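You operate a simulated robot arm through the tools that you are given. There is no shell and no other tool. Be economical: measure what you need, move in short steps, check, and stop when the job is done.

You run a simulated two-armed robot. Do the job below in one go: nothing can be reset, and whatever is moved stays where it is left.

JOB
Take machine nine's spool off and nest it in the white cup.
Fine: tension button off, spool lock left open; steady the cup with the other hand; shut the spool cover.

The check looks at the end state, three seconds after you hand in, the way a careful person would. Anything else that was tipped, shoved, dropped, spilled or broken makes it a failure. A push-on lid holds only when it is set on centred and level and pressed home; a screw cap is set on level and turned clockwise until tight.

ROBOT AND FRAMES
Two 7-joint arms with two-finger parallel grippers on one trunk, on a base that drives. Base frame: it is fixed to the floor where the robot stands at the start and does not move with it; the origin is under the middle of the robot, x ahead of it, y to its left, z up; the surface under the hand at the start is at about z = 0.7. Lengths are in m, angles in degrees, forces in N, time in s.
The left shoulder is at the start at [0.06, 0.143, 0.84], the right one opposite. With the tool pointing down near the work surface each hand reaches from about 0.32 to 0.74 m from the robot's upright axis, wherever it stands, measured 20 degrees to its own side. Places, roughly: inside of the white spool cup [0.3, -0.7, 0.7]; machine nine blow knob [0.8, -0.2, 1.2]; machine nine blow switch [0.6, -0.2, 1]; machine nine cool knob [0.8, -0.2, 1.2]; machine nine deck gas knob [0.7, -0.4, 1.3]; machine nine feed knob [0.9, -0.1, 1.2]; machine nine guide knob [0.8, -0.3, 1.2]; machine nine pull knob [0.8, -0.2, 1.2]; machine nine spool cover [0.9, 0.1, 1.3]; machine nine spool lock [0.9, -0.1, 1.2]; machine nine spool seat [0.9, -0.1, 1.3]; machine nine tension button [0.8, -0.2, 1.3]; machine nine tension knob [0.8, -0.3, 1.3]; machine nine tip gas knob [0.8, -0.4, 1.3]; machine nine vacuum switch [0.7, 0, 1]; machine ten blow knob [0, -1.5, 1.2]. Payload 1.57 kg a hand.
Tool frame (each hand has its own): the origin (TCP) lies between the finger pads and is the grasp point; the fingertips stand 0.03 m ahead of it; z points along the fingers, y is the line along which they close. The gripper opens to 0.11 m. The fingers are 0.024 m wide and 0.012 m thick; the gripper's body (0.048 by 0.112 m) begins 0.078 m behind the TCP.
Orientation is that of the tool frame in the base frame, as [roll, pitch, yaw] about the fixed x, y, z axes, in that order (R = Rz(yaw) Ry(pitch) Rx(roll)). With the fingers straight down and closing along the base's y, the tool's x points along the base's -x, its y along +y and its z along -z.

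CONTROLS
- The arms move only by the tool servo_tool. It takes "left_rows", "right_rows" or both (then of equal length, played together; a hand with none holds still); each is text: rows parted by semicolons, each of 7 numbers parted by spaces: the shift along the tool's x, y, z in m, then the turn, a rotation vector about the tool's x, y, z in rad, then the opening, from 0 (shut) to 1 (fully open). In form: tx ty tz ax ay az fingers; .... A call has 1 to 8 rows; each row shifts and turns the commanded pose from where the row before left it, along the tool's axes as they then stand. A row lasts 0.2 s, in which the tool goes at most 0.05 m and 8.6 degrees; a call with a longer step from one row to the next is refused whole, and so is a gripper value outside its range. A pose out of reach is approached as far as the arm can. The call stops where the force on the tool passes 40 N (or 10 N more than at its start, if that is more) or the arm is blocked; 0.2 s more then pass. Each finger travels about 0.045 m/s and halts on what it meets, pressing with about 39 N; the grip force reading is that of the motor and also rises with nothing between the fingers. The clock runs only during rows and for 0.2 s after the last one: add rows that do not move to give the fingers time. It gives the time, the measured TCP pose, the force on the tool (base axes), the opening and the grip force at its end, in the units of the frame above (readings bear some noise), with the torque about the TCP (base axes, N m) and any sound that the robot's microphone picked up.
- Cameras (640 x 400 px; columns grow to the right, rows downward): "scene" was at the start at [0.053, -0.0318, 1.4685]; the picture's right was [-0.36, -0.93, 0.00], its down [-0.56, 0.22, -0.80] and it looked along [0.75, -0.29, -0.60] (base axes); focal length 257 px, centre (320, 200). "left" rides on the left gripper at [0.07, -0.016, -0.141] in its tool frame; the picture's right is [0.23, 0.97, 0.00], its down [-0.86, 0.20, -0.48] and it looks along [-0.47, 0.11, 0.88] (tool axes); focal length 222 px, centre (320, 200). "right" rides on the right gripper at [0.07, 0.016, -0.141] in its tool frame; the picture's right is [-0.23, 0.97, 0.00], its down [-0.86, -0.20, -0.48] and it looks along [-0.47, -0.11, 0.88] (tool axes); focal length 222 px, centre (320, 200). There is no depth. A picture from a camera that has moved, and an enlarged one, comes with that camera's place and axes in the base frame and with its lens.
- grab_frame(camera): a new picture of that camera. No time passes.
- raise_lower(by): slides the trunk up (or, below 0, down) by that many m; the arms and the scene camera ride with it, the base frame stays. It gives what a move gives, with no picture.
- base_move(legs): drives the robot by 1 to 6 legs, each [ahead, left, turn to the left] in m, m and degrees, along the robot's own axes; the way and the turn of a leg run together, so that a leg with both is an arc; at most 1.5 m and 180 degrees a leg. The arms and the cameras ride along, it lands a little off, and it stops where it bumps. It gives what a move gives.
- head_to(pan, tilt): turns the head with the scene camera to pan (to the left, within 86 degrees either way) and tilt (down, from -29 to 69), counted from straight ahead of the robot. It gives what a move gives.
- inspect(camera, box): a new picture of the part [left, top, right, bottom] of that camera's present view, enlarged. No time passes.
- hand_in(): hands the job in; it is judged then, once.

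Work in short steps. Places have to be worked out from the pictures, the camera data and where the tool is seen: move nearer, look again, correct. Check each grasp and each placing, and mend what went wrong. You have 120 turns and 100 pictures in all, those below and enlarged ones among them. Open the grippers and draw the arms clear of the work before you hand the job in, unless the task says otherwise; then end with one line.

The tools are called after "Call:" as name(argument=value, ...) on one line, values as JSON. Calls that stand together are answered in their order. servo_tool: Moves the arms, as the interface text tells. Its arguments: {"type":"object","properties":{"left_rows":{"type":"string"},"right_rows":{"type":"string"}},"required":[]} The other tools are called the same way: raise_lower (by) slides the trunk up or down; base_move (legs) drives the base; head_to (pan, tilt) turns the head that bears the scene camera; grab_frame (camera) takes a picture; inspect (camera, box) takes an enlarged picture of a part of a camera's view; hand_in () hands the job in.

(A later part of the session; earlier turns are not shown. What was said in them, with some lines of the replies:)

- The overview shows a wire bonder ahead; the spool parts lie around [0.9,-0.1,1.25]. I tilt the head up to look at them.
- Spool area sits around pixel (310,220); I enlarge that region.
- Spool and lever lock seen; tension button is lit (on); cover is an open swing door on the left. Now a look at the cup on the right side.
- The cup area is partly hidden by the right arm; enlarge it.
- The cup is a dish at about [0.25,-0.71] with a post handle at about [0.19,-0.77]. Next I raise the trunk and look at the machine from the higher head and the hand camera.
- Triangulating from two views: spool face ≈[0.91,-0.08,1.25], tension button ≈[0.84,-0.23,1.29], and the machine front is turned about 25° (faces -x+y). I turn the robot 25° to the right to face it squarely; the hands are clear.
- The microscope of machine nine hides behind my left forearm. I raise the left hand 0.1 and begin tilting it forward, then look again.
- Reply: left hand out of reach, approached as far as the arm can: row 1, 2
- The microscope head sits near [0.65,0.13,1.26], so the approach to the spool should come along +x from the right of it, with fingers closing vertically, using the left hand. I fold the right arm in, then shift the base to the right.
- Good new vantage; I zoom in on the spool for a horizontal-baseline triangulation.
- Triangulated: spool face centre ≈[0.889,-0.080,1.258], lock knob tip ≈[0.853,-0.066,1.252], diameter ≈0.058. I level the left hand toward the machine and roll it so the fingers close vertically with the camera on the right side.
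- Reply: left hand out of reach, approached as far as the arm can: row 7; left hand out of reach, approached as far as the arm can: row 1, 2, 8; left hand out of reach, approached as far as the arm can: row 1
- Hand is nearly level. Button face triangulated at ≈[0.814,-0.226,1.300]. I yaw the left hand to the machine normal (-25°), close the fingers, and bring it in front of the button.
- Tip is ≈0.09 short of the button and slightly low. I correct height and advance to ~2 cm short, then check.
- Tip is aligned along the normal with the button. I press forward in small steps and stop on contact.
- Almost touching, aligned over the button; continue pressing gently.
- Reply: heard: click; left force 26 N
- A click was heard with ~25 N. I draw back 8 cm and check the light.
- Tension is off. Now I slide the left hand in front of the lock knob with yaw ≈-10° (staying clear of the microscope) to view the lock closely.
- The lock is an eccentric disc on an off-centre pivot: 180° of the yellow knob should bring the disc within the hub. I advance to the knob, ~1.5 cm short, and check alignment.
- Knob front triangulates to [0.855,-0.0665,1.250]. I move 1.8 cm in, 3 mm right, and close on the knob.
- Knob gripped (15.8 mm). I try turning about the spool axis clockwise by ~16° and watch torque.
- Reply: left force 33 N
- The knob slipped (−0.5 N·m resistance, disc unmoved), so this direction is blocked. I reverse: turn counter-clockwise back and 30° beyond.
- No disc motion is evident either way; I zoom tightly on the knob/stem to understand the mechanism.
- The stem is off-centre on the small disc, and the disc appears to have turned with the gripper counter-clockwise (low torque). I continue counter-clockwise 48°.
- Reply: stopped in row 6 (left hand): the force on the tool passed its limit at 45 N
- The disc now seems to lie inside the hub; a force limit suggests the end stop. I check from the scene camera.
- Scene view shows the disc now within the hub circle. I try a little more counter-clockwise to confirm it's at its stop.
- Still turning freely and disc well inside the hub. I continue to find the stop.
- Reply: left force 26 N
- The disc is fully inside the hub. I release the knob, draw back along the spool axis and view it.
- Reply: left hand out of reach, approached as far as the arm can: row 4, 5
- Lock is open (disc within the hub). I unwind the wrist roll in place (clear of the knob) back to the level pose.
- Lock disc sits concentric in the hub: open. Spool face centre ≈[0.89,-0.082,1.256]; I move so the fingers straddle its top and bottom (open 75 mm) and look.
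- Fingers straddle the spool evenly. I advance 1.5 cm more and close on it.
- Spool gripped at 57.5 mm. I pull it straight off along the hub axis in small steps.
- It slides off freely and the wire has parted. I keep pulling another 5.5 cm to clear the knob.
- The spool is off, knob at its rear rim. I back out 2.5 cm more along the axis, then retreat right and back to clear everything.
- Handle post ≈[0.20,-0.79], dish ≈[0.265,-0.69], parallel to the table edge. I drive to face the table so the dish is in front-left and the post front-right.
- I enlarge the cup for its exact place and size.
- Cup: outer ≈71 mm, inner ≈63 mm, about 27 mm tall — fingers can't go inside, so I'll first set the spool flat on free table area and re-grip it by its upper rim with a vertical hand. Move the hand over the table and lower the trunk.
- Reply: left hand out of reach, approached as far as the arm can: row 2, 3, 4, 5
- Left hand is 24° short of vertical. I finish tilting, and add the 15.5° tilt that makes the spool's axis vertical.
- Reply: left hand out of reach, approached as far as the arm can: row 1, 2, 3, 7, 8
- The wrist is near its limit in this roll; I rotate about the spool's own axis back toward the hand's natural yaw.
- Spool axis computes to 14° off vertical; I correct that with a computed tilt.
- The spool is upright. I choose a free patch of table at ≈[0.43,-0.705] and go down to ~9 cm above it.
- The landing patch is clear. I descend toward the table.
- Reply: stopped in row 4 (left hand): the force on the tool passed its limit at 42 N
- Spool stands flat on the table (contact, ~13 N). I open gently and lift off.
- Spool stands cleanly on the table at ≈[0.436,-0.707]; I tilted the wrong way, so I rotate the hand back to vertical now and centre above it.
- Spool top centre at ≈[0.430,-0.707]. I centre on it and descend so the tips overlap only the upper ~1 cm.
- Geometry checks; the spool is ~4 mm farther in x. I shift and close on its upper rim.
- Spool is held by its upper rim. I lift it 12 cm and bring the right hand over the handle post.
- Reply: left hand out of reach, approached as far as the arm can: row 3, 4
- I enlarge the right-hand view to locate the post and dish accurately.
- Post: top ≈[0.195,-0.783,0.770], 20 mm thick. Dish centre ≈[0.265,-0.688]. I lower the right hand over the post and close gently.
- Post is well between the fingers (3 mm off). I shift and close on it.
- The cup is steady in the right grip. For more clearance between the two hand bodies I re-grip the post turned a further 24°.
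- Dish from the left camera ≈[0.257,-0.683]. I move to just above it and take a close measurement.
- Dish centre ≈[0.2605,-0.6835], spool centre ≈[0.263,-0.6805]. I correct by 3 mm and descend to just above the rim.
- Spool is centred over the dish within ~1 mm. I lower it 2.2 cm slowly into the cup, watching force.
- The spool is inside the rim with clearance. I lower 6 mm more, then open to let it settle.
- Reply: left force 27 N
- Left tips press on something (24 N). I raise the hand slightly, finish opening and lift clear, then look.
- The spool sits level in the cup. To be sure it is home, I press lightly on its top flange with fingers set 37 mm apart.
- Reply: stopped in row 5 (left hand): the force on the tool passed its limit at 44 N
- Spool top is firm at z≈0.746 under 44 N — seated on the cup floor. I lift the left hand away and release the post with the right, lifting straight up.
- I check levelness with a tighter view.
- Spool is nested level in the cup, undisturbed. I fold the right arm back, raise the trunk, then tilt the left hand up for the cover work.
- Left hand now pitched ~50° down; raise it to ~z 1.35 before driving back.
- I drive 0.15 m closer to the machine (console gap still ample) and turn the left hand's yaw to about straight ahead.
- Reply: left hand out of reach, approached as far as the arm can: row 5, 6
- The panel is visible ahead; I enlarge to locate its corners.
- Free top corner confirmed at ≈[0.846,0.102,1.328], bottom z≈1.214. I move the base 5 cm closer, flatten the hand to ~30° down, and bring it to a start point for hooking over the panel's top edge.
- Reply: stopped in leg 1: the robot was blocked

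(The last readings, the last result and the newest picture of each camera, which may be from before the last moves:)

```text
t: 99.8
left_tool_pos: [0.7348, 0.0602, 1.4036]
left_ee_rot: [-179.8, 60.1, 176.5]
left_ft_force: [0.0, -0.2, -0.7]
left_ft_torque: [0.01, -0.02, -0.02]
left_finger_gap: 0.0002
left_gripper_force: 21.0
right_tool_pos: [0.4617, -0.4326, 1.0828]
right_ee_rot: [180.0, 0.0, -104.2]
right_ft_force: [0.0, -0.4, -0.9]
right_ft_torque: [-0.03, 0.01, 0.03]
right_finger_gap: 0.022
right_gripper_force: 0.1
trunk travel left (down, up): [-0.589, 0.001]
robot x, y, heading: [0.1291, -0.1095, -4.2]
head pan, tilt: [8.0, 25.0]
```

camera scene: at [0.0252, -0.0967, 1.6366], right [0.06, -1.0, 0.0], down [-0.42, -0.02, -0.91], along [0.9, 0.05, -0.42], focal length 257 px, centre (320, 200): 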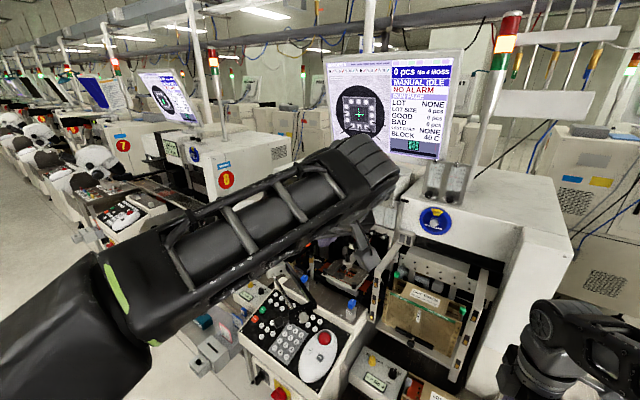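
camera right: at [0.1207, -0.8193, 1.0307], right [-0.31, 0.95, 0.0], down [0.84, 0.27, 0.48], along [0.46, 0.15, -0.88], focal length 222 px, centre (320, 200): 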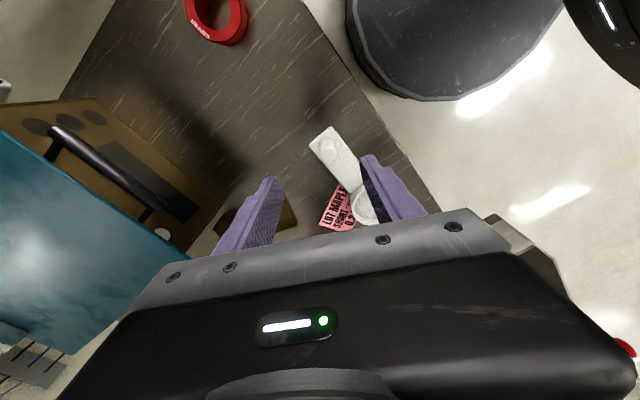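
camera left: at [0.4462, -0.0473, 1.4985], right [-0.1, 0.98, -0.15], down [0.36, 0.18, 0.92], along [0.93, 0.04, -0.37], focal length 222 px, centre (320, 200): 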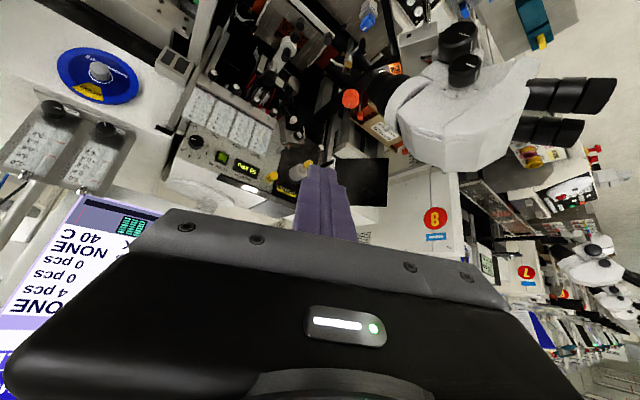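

The base met the console and stopped; I stay there. Hand reaches fine; continue to the approach line and part-way over the panel.

Call:
servo_tool(left_rows="-0.009 0.0125 0.0245 0 0 0 0; -0.009 0.0125 0.0245 0 0 0 0; 0 0.001 0.03 0 0 0 0; 0 0.001 0.03 0 0 0 0; 0 0 0 0 0 0 0")

Call:
inspect(camera="left", box=[240, 90, 440, 215])

```text
t: 101.0
left_tool_pos: [0.8363, 0.0814, 1.3627]
left_ee_rot: [-179.8, 60.4, 176.4]
left_ft_force: [0.3, -0.1, 0.5]
left_ft_torque: [-0.02, -0.01, 0.0]
left_finger_gap: 0.0003
left_gripper_force: 21.2
right_tool_pos: [0.4609, -0.4309, 1.0831]
right_ee_rot: [-179.9, 0.0, -104.2]
right_ft_force: [0.3, 0.1, -0.8]
right_ft_torque: [0.01, -0.01, 0.04]
right_finger_gap: 0.0219
right_gripper_force: 0.0
trunk travel left (down, up): [-0.589, 0.001]
robot x, y, heading: [0.1275, -0.1097, -4.3]
head pan, tilt: [8.0, 25.0]
```

```text
3.20 times, centred on (340, 152) of left
camera zoom: at [0.6769, 0.0763, 1.3729], right [-0.05, 0.98, -0.2], down [0.02, 0.2, 0.98], along [1.0, 0.04, -0.03], focal length 711 px, centre (256, 352)
```

zoom: 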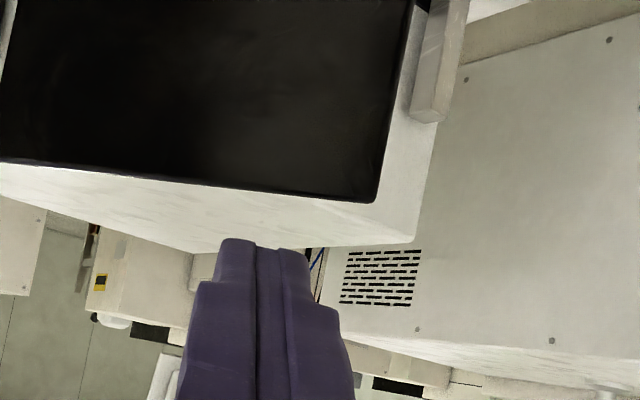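

Finger is above the top edge ~2 cm inside the free corner. I push it 4.5 cm over, lower 1.2 cm behind the panel, and pull gently 3 cm.

Call:
servo_tool(left_rows="0 0 0.023 0 0 0 0; 0 0 0.022 0 0 0 0; 0.0104 0 0.006 0 0 0 0; 0.0075 0 -0.013 0 0 0 0; 0.0075 0 -0.013 0 0 0 0")

Call:
inspect(camera="left", box=[240, 90, 440, 215])

```text
t: 102.2
left_tool_pos: [0.8446, 0.0782, 1.3329]
left_ee_rot: [-179.8, 60.6, 176.2]
left_ft_force: [3.3, -4.6, 14.3]
left_ft_torque: [-0.12, 0.15, 0.09]
left_finger_gap: 0.0
left_gripper_force: 21.2
right_tool_pos: [0.4616, -0.4346, 1.0826]
right_ee_rot: [-179.9, 0.1, -104.2]
right_ft_force: [-0.2, -0.1, 0.3]
right_ft_torque: [0.0, -0.01, 0.0]
right_finger_gap: 0.0219
right_gripper_force: 0.0
trunk travel left (down, up): [-0.589, 0.001]
robot x, y, heading: [0.1319, -0.1081, -4.5]
head pan, tilt: [8.0, 25.0]
```

```text
3.20 times, centred on (340, 152) of left
camera zoom: at [0.6866, 0.074, 1.3424], right [-0.05, 0.98, -0.2], down [0.02, 0.2, 0.98], along [1.0, 0.04, -0.03], focal length 711 px, centre (256, 352)
```

zoom: 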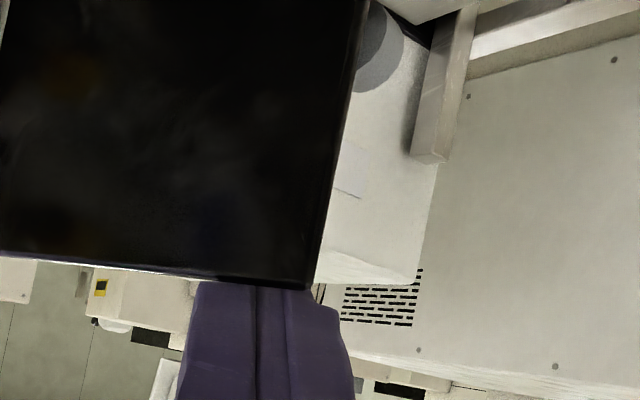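

The panel swings (now ≈25° round). I keep dragging along its arc, moving right and toward the robot.

Call:
servo_tool(left_rows="0.0019 -0.0183 -0.0032 0 0 0 0; 0.0091 -0.0128 -0.0077 0 0 0 0; 0.0106 -0.013 -0.0103 0 0 0 0; 0.009 -0.0148 -0.0076 0 0 0 0; 0.008 -0.0147 -0.0058 0 0 0 0")

Call:
inspect(camera="left", box=[200, 60, 440, 215])

```text
t: 103.0
left_tool_pos: [0.8144, 0.0348, 1.3328]
left_ee_rot: [-178.8, 61.8, 176.8]
left_ft_force: [3.1, -1.3, 5.9]
left_ft_torque: [-0.07, 0.04, 0.02]
left_finger_gap: 0.0
left_gripper_force: 22.0
right_tool_pos: [0.4611, -0.4318, 1.0827]
right_ee_rot: [-179.8, 0.0, -104.4]
right_ft_force: [0.2, 0.4, 0.2]
right_ft_torque: [0.0, 0.01, 0.02]
right_finger_gap: 0.0221
right_gripper_force: 0.0
trunk travel left (down, up): [-0.589, 0.001]
robot x, y, heading: [0.1264, -0.1127, -4.7]
head pan, tilt: [8.0, 25.0]
stopped in row 4 (left hand): the force on the tool passed its limit at 44 N (the readings are from after the stop); the commanded pose is now the measured one
```

```text
2.58 times, centred on (320, 138) of left
camera zoom: at [0.6564, 0.0307, 1.3394], right [-0.04, 0.98, -0.21], down [0.0, 0.21, 0.98], along [1.0, 0.03, -0.01], focal length 573 px, centre (320, 361)
```

zoom: 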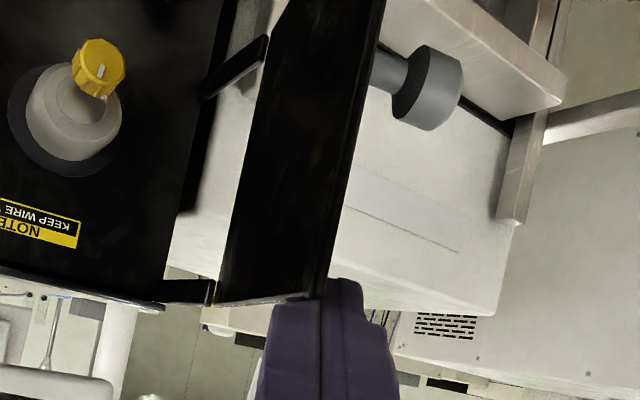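

Panel is ≈60° round, nearly pointing at me; the finger is pressing on its top corner. I lift, shift to the outer (left) side, lower, and push rightwards.

Call:
servo_tool(left_rows="-0.0104 0 -0.006 0 0 0 0; 0.001 0.032 -0.0018 0 0 0 0; 0.0156 0 0.009 0 0 0 0; 0.0156 0 0.009 0 0 0 0; 0.0016 -0.0128 -0.0027 0 0 0 0; 0.0016 -0.0128 -0.0027 0 0 0 0; 0.0016 -0.0128 -0.0027 0 0 0 0; 0.0016 -0.0128 -0.0027 0 0 0 0")

Call:
inspect(camera="left", box=[200, 60, 440, 215])

```text
t: 104.8
left_tool_pos: [0.7998, 0.0157, 1.3067]
left_ee_rot: [-179.2, 61.5, 176.6]
left_ft_force: [-0.4, -0.4, -0.2]
left_ft_torque: [0.0, -0.02, -0.01]
left_finger_gap: 0.0
left_gripper_force: 21.3
right_tool_pos: [0.461, -0.4325, 1.083]
right_ee_rot: [-179.8, 0.0, -104.3]
right_ft_force: [0.6, -0.1, -0.1]
right_ft_torque: [-0.01, 0.01, 0.01]
right_finger_gap: 0.0219
right_gripper_force: 0.0
trunk travel left (down, up): [-0.589, 0.001]
robot x, y, heading: [0.1283, -0.1117, -4.5]
head pan, tilt: [8.0, 25.0]
```

```text
2.58 times, centred on (320, 138) of left
camera zoom: at [0.6414, 0.0115, 1.3144], right [-0.04, 0.98, -0.21], down [0.0, 0.21, 0.98], along [1.0, 0.04, -0.01], focal length 573 px, centre (320, 361)
```

zoom: 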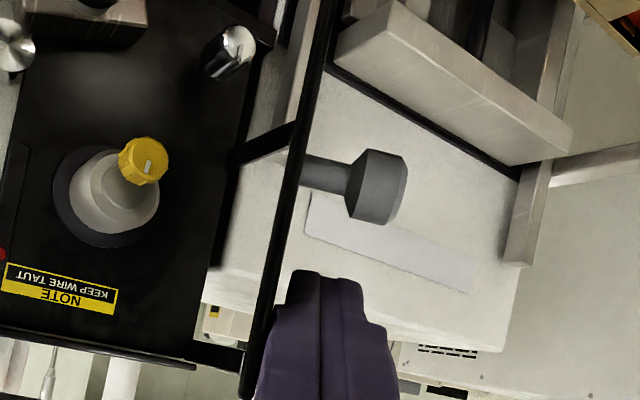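

Panel is edge-on (half closed) and moves freely; its pull-knob shows on the outer face. I continue pushing right along the arc.

Call:
servo_tool(left_rows="0.0022 -0.0103 -0.0037 0 0 0 0; 0.0021 -0.0113 -0.0036 0 0 0 0; 0.0047 -0.0087 -0.0081 0 0 0 0; 0.0047 -0.0077 -0.0082 0 0 0 0; 0.0016 -0.0103 -0.0029 0 0 0 0; 0.0016 -0.0103 -0.0029 0 0 0 0; -0.0018 -0.0098 0.0032 0 0 0 0; -0.0018 -0.0098 0.0032 0 0 0 0")

Call:
inspect(camera="left", box=[200, 60, 440, 215])

```text
t: 106.6
left_tool_pos: [0.7673, -0.0606, 1.3077]
left_ee_rot: [-179.1, 61.5, 176.6]
left_ft_force: [-0.4, 0.0, -1.0]
left_ft_torque: [-0.01, -0.02, 0.0]
left_finger_gap: 0.0
left_gripper_force: 21.9
right_tool_pos: [0.4613, -0.4337, 1.0826]
right_ee_rot: [-179.9, 0.0, -104.3]
right_ft_force: [-0.4, -0.6, -0.7]
right_ft_torque: [-0.04, 0.04, -0.01]
right_finger_gap: 0.022
right_gripper_force: 0.0
trunk travel left (down, up): [-0.589, 0.001]
robot x, y, heading: [0.1309, -0.112, -4.2]
head pan, tilt: [8.0, 25.0]
```

```text
2.58 times, centred on (320, 138) of left
camera zoom: at [0.6093, -0.0652, 1.3142], right [-0.04, 0.98, -0.21], down [0.0, 0.21, 0.98], along [1.0, 0.04, -0.01], focal length 573 px, centre (320, 361)
```

zoom: 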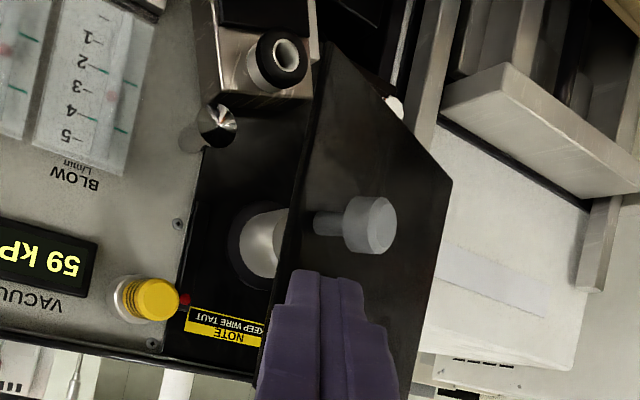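

Panel ≈30° from closed. I push it home along the closing direction.

Call:
servo_tool(left_rows="-0.0033 -0.0096 0.0058 0 0 0 0; -0.0033 -0.0076 0.0057 0 0 0 0; -0.0052 -0.0043 0.0089 0 0 0 0; -0.005 0.0007 0.0086 0 0 0 0; -0.004 0.0006 0.0069 0 0 0 0; -0.004 0.0006 0.0069 0 0 0 0; -0.003 0.0004 0.0052 0 0 0 0")

Call:
inspect(camera="left", box=[200, 60, 440, 215])

```text
t: 108.2
left_tool_pos: [0.809, -0.0833, 1.3079]
left_ee_rot: [-179.0, 61.1, 176.6]
left_ft_force: [-27.5, 5.2, 2.8]
left_ft_torque: [-0.04, 0.05, -0.15]
left_finger_gap: 0.0
left_gripper_force: 21.7
right_tool_pos: [0.4573, -0.4313, 1.0833]
right_ee_rot: [-179.7, 0.0, -104.2]
right_ft_force: [-0.4, -0.2, -0.5]
right_ft_torque: [-0.03, -0.01, -0.02]
right_finger_gap: 0.022
right_gripper_force: 0.1
trunk travel left (down, up): [-0.589, 0.001]
robot x, y, heading: [0.1284, -0.1088, -4.3]
head pan, tilt: [8.0, 25.0]
stopped in row 7 (left hand): the force on the tool passed its limit at 44 N (the readings are from after the stop); the commanded pose is now the measured one
```

```text
2.58 times, centred on (320, 138) of left
camera zoom: at [0.6509, -0.0875, 1.3169], right [-0.04, 0.98, -0.21], down [0.01, 0.21, 0.98], along [1.0, 0.04, -0.02], focal length 573 px, centre (320, 361)
```

zoom: 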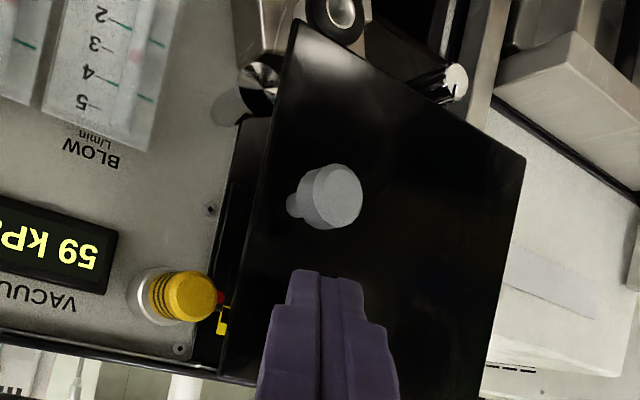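

The cover stopped firmly at 44 N, parallel with the plate. I withdraw the hand, back the base off and verify with the scene camera.

Call:
servo_tool(left_rows="0.012 0 -0.02 0 0 0 0; 0.02 -0.005 -0.035 0 0 0 0; 0.02 -0.01 -0.035 0 0 0 0; 0.02 -0.01 -0.035 0 0 0 0.3; 0.02 -0.01 -0.035 0 0 0 0.5")

Call:
base_move(legs=[[-0.2, -0.1, 0]])

Call:
grab_frame(camera="scene")

```text
t: 109.4
left_tool_pos: [0.6276, -0.1069, 1.3037]
left_ee_rot: [-179.3, 61.0, 176.3]
left_ft_force: [-0.6, -0.8, 0.1]
left_ft_torque: [-0.05, 0.03, -0.02]
left_finger_gap: 0.0483
left_gripper_force: 0.1
right_tool_pos: [0.4595, -0.4337, 1.0822]
right_ee_rot: [-179.9, 0.0, -104.4]
right_ft_force: [-0.3, -0.3, 0.1]
right_ft_torque: [-0.01, -0.02, -0.02]
right_finger_gap: 0.0218
right_gripper_force: 0.2
trunk travel left (down, up): [-0.589, 0.001]
robot x, y, heading: [0.1273, -0.1085, -4.5]
head pan, tilt: [8.0, 25.0]
```

```text
t: 111.1
left_tool_pos: [0.4229, -0.1939, 1.3034]
left_ee_rot: [-179.1, 60.9, 176.4]
left_ft_force: [-0.6, -0.7, 0.2]
left_ft_torque: [-0.01, 0.0, 0.02]
left_finger_gap: 0.055
left_gripper_force: 0.1
right_tool_pos: [0.2532, -0.5189, 1.0834]
right_ee_rot: [-179.9, 0.1, -104.4]
right_ft_force: [0.1, -0.2, -0.5]
right_ft_torque: [0.01, -0.02, 0.01]
right_finger_gap: 0.0219
right_gripper_force: 0.1
trunk travel left (down, up): [-0.589, 0.001]
robot x, y, heading: [-0.0801, -0.1954, -4.6]
head pan, tilt: [8.0, 25.0]
```

```text
6 pictures are left
camera scene: at [-0.0167, -0.1893, 1.6367], right [0.06, -1.0, 0.0], down [-0.42, -0.02, -0.91], along [0.91, 0.05, -0.42], focal length 257 px, centre (320, 200)
```

scene: 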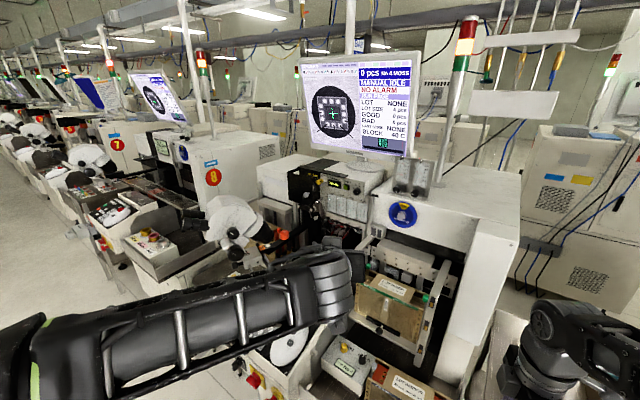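

The cover area is visible; I enlarge it.

Call:
inspect(camera="scene", box=[265, 145, 361, 205])

```text
6.67 times, centred on (313, 175) of scene
camera zoom: at [-0.0167, -0.1893, 1.6367], right [0.06, -1.0, 0.0], down [-0.42, -0.02, -0.91], along [0.91, 0.05, -0.42], focal length 1713 px, centre (367, 367)
```

zoom: 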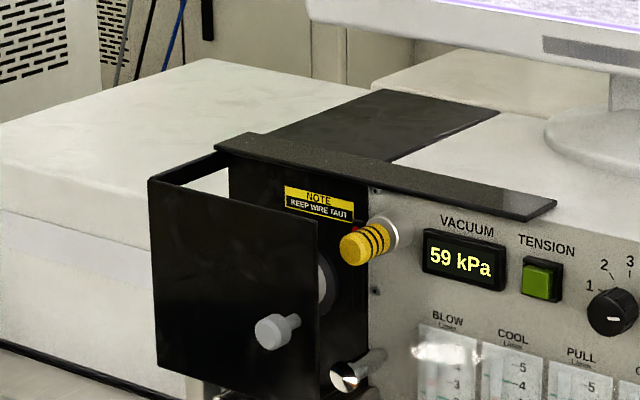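

The cover lies parallel over the hub, tension light is off. I open the right gripper, and take a last look at the cup.

Call:
servo_tool(right_rows="0 0 0 0 0 0 0.6; 0 0 0 0 0 0 0.9; 0 0 0 0 0 0 0.9; 0 0 0 0 0 0 0.9", left_rows="0 0 0 0 0 0 0.8; 0 0 0 0 0 0 0.9; 0 0 0 0 0 0 0.9; 0 0 0 0 0 0 0.9")

Call:
head_to(pan=-52, tilt=48)

Call:
grab_frame(camera="scene")

```text
t: 112.1
left_tool_pos: [0.4239, -0.194, 1.3044]
left_ee_rot: [-179.1, 61.0, 176.3]
left_ft_force: [0.5, 0.5, 0.3]
left_ft_torque: [0.0, 0.01, -0.02]
left_finger_gap: 0.099
left_gripper_force: 0.0
right_tool_pos: [0.2541, -0.5188, 1.0819]
right_ee_rot: [-179.9, 0.0, -104.4]
right_ft_force: [0.2, 0.3, 0.3]
right_ft_torque: [-0.01, 0.03, -0.01]
right_finger_gap: 0.0993
right_gripper_force: 0.0
trunk travel left (down, up): [-0.589, 0.001]
robot x, y, heading: [-0.083, -0.1919, -4.6]
head pan, tilt: [8.0, 25.0]
```

```text
t: 113.4
left_tool_pos: [0.4232, -0.193, 1.3039]
left_ee_rot: [-179.2, 61.0, 176.3]
left_ft_force: [0.3, -0.6, 0.5]
left_ft_torque: [0.02, 0.05, 0.0]
left_finger_gap: 0.0988
left_gripper_force: 0.0
right_tool_pos: [0.254, -0.5183, 1.0824]
right_ee_rot: [-179.8, 0.0, -104.3]
right_ft_force: [0.4, 0.5, 0.8]
right_ft_torque: [-0.02, 0.03, -0.01]
right_finger_gap: 0.0993
right_gripper_force: 0.0
trunk travel left (down, up): [-0.589, 0.001]
robot x, y, heading: [-0.0763, -0.1954, -4.6]
head pan, tilt: [-52.0, 48.0]
```

```text
4 pictures are left
camera scene: at [-0.0637, -0.26, 1.6019], right [-0.83, -0.55, 0.0], down [-0.41, 0.62, -0.67], along [0.37, -0.56, -0.74], focal length 257 px, centre (320, 200)
```

scene: 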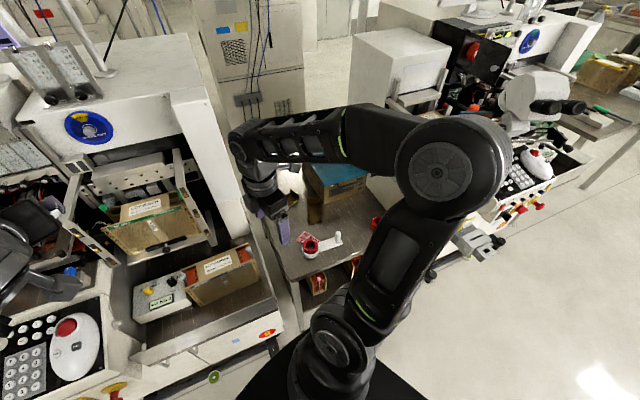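

The spool sits in the white cup, everything else is undisturbed, and both hands are open and clear. I hand in.

Call:
hand_in()

```text
The job is handed in.
```

Machine nine's spool is off its seat and nested in the white cup. The tension button is off, the spool lock is open, and the spool cover is shut. The right hand held the cup by its post while the spool went in. Partway through, the base drove into machine nine's console and stopped. I saw nothing displaced by it.
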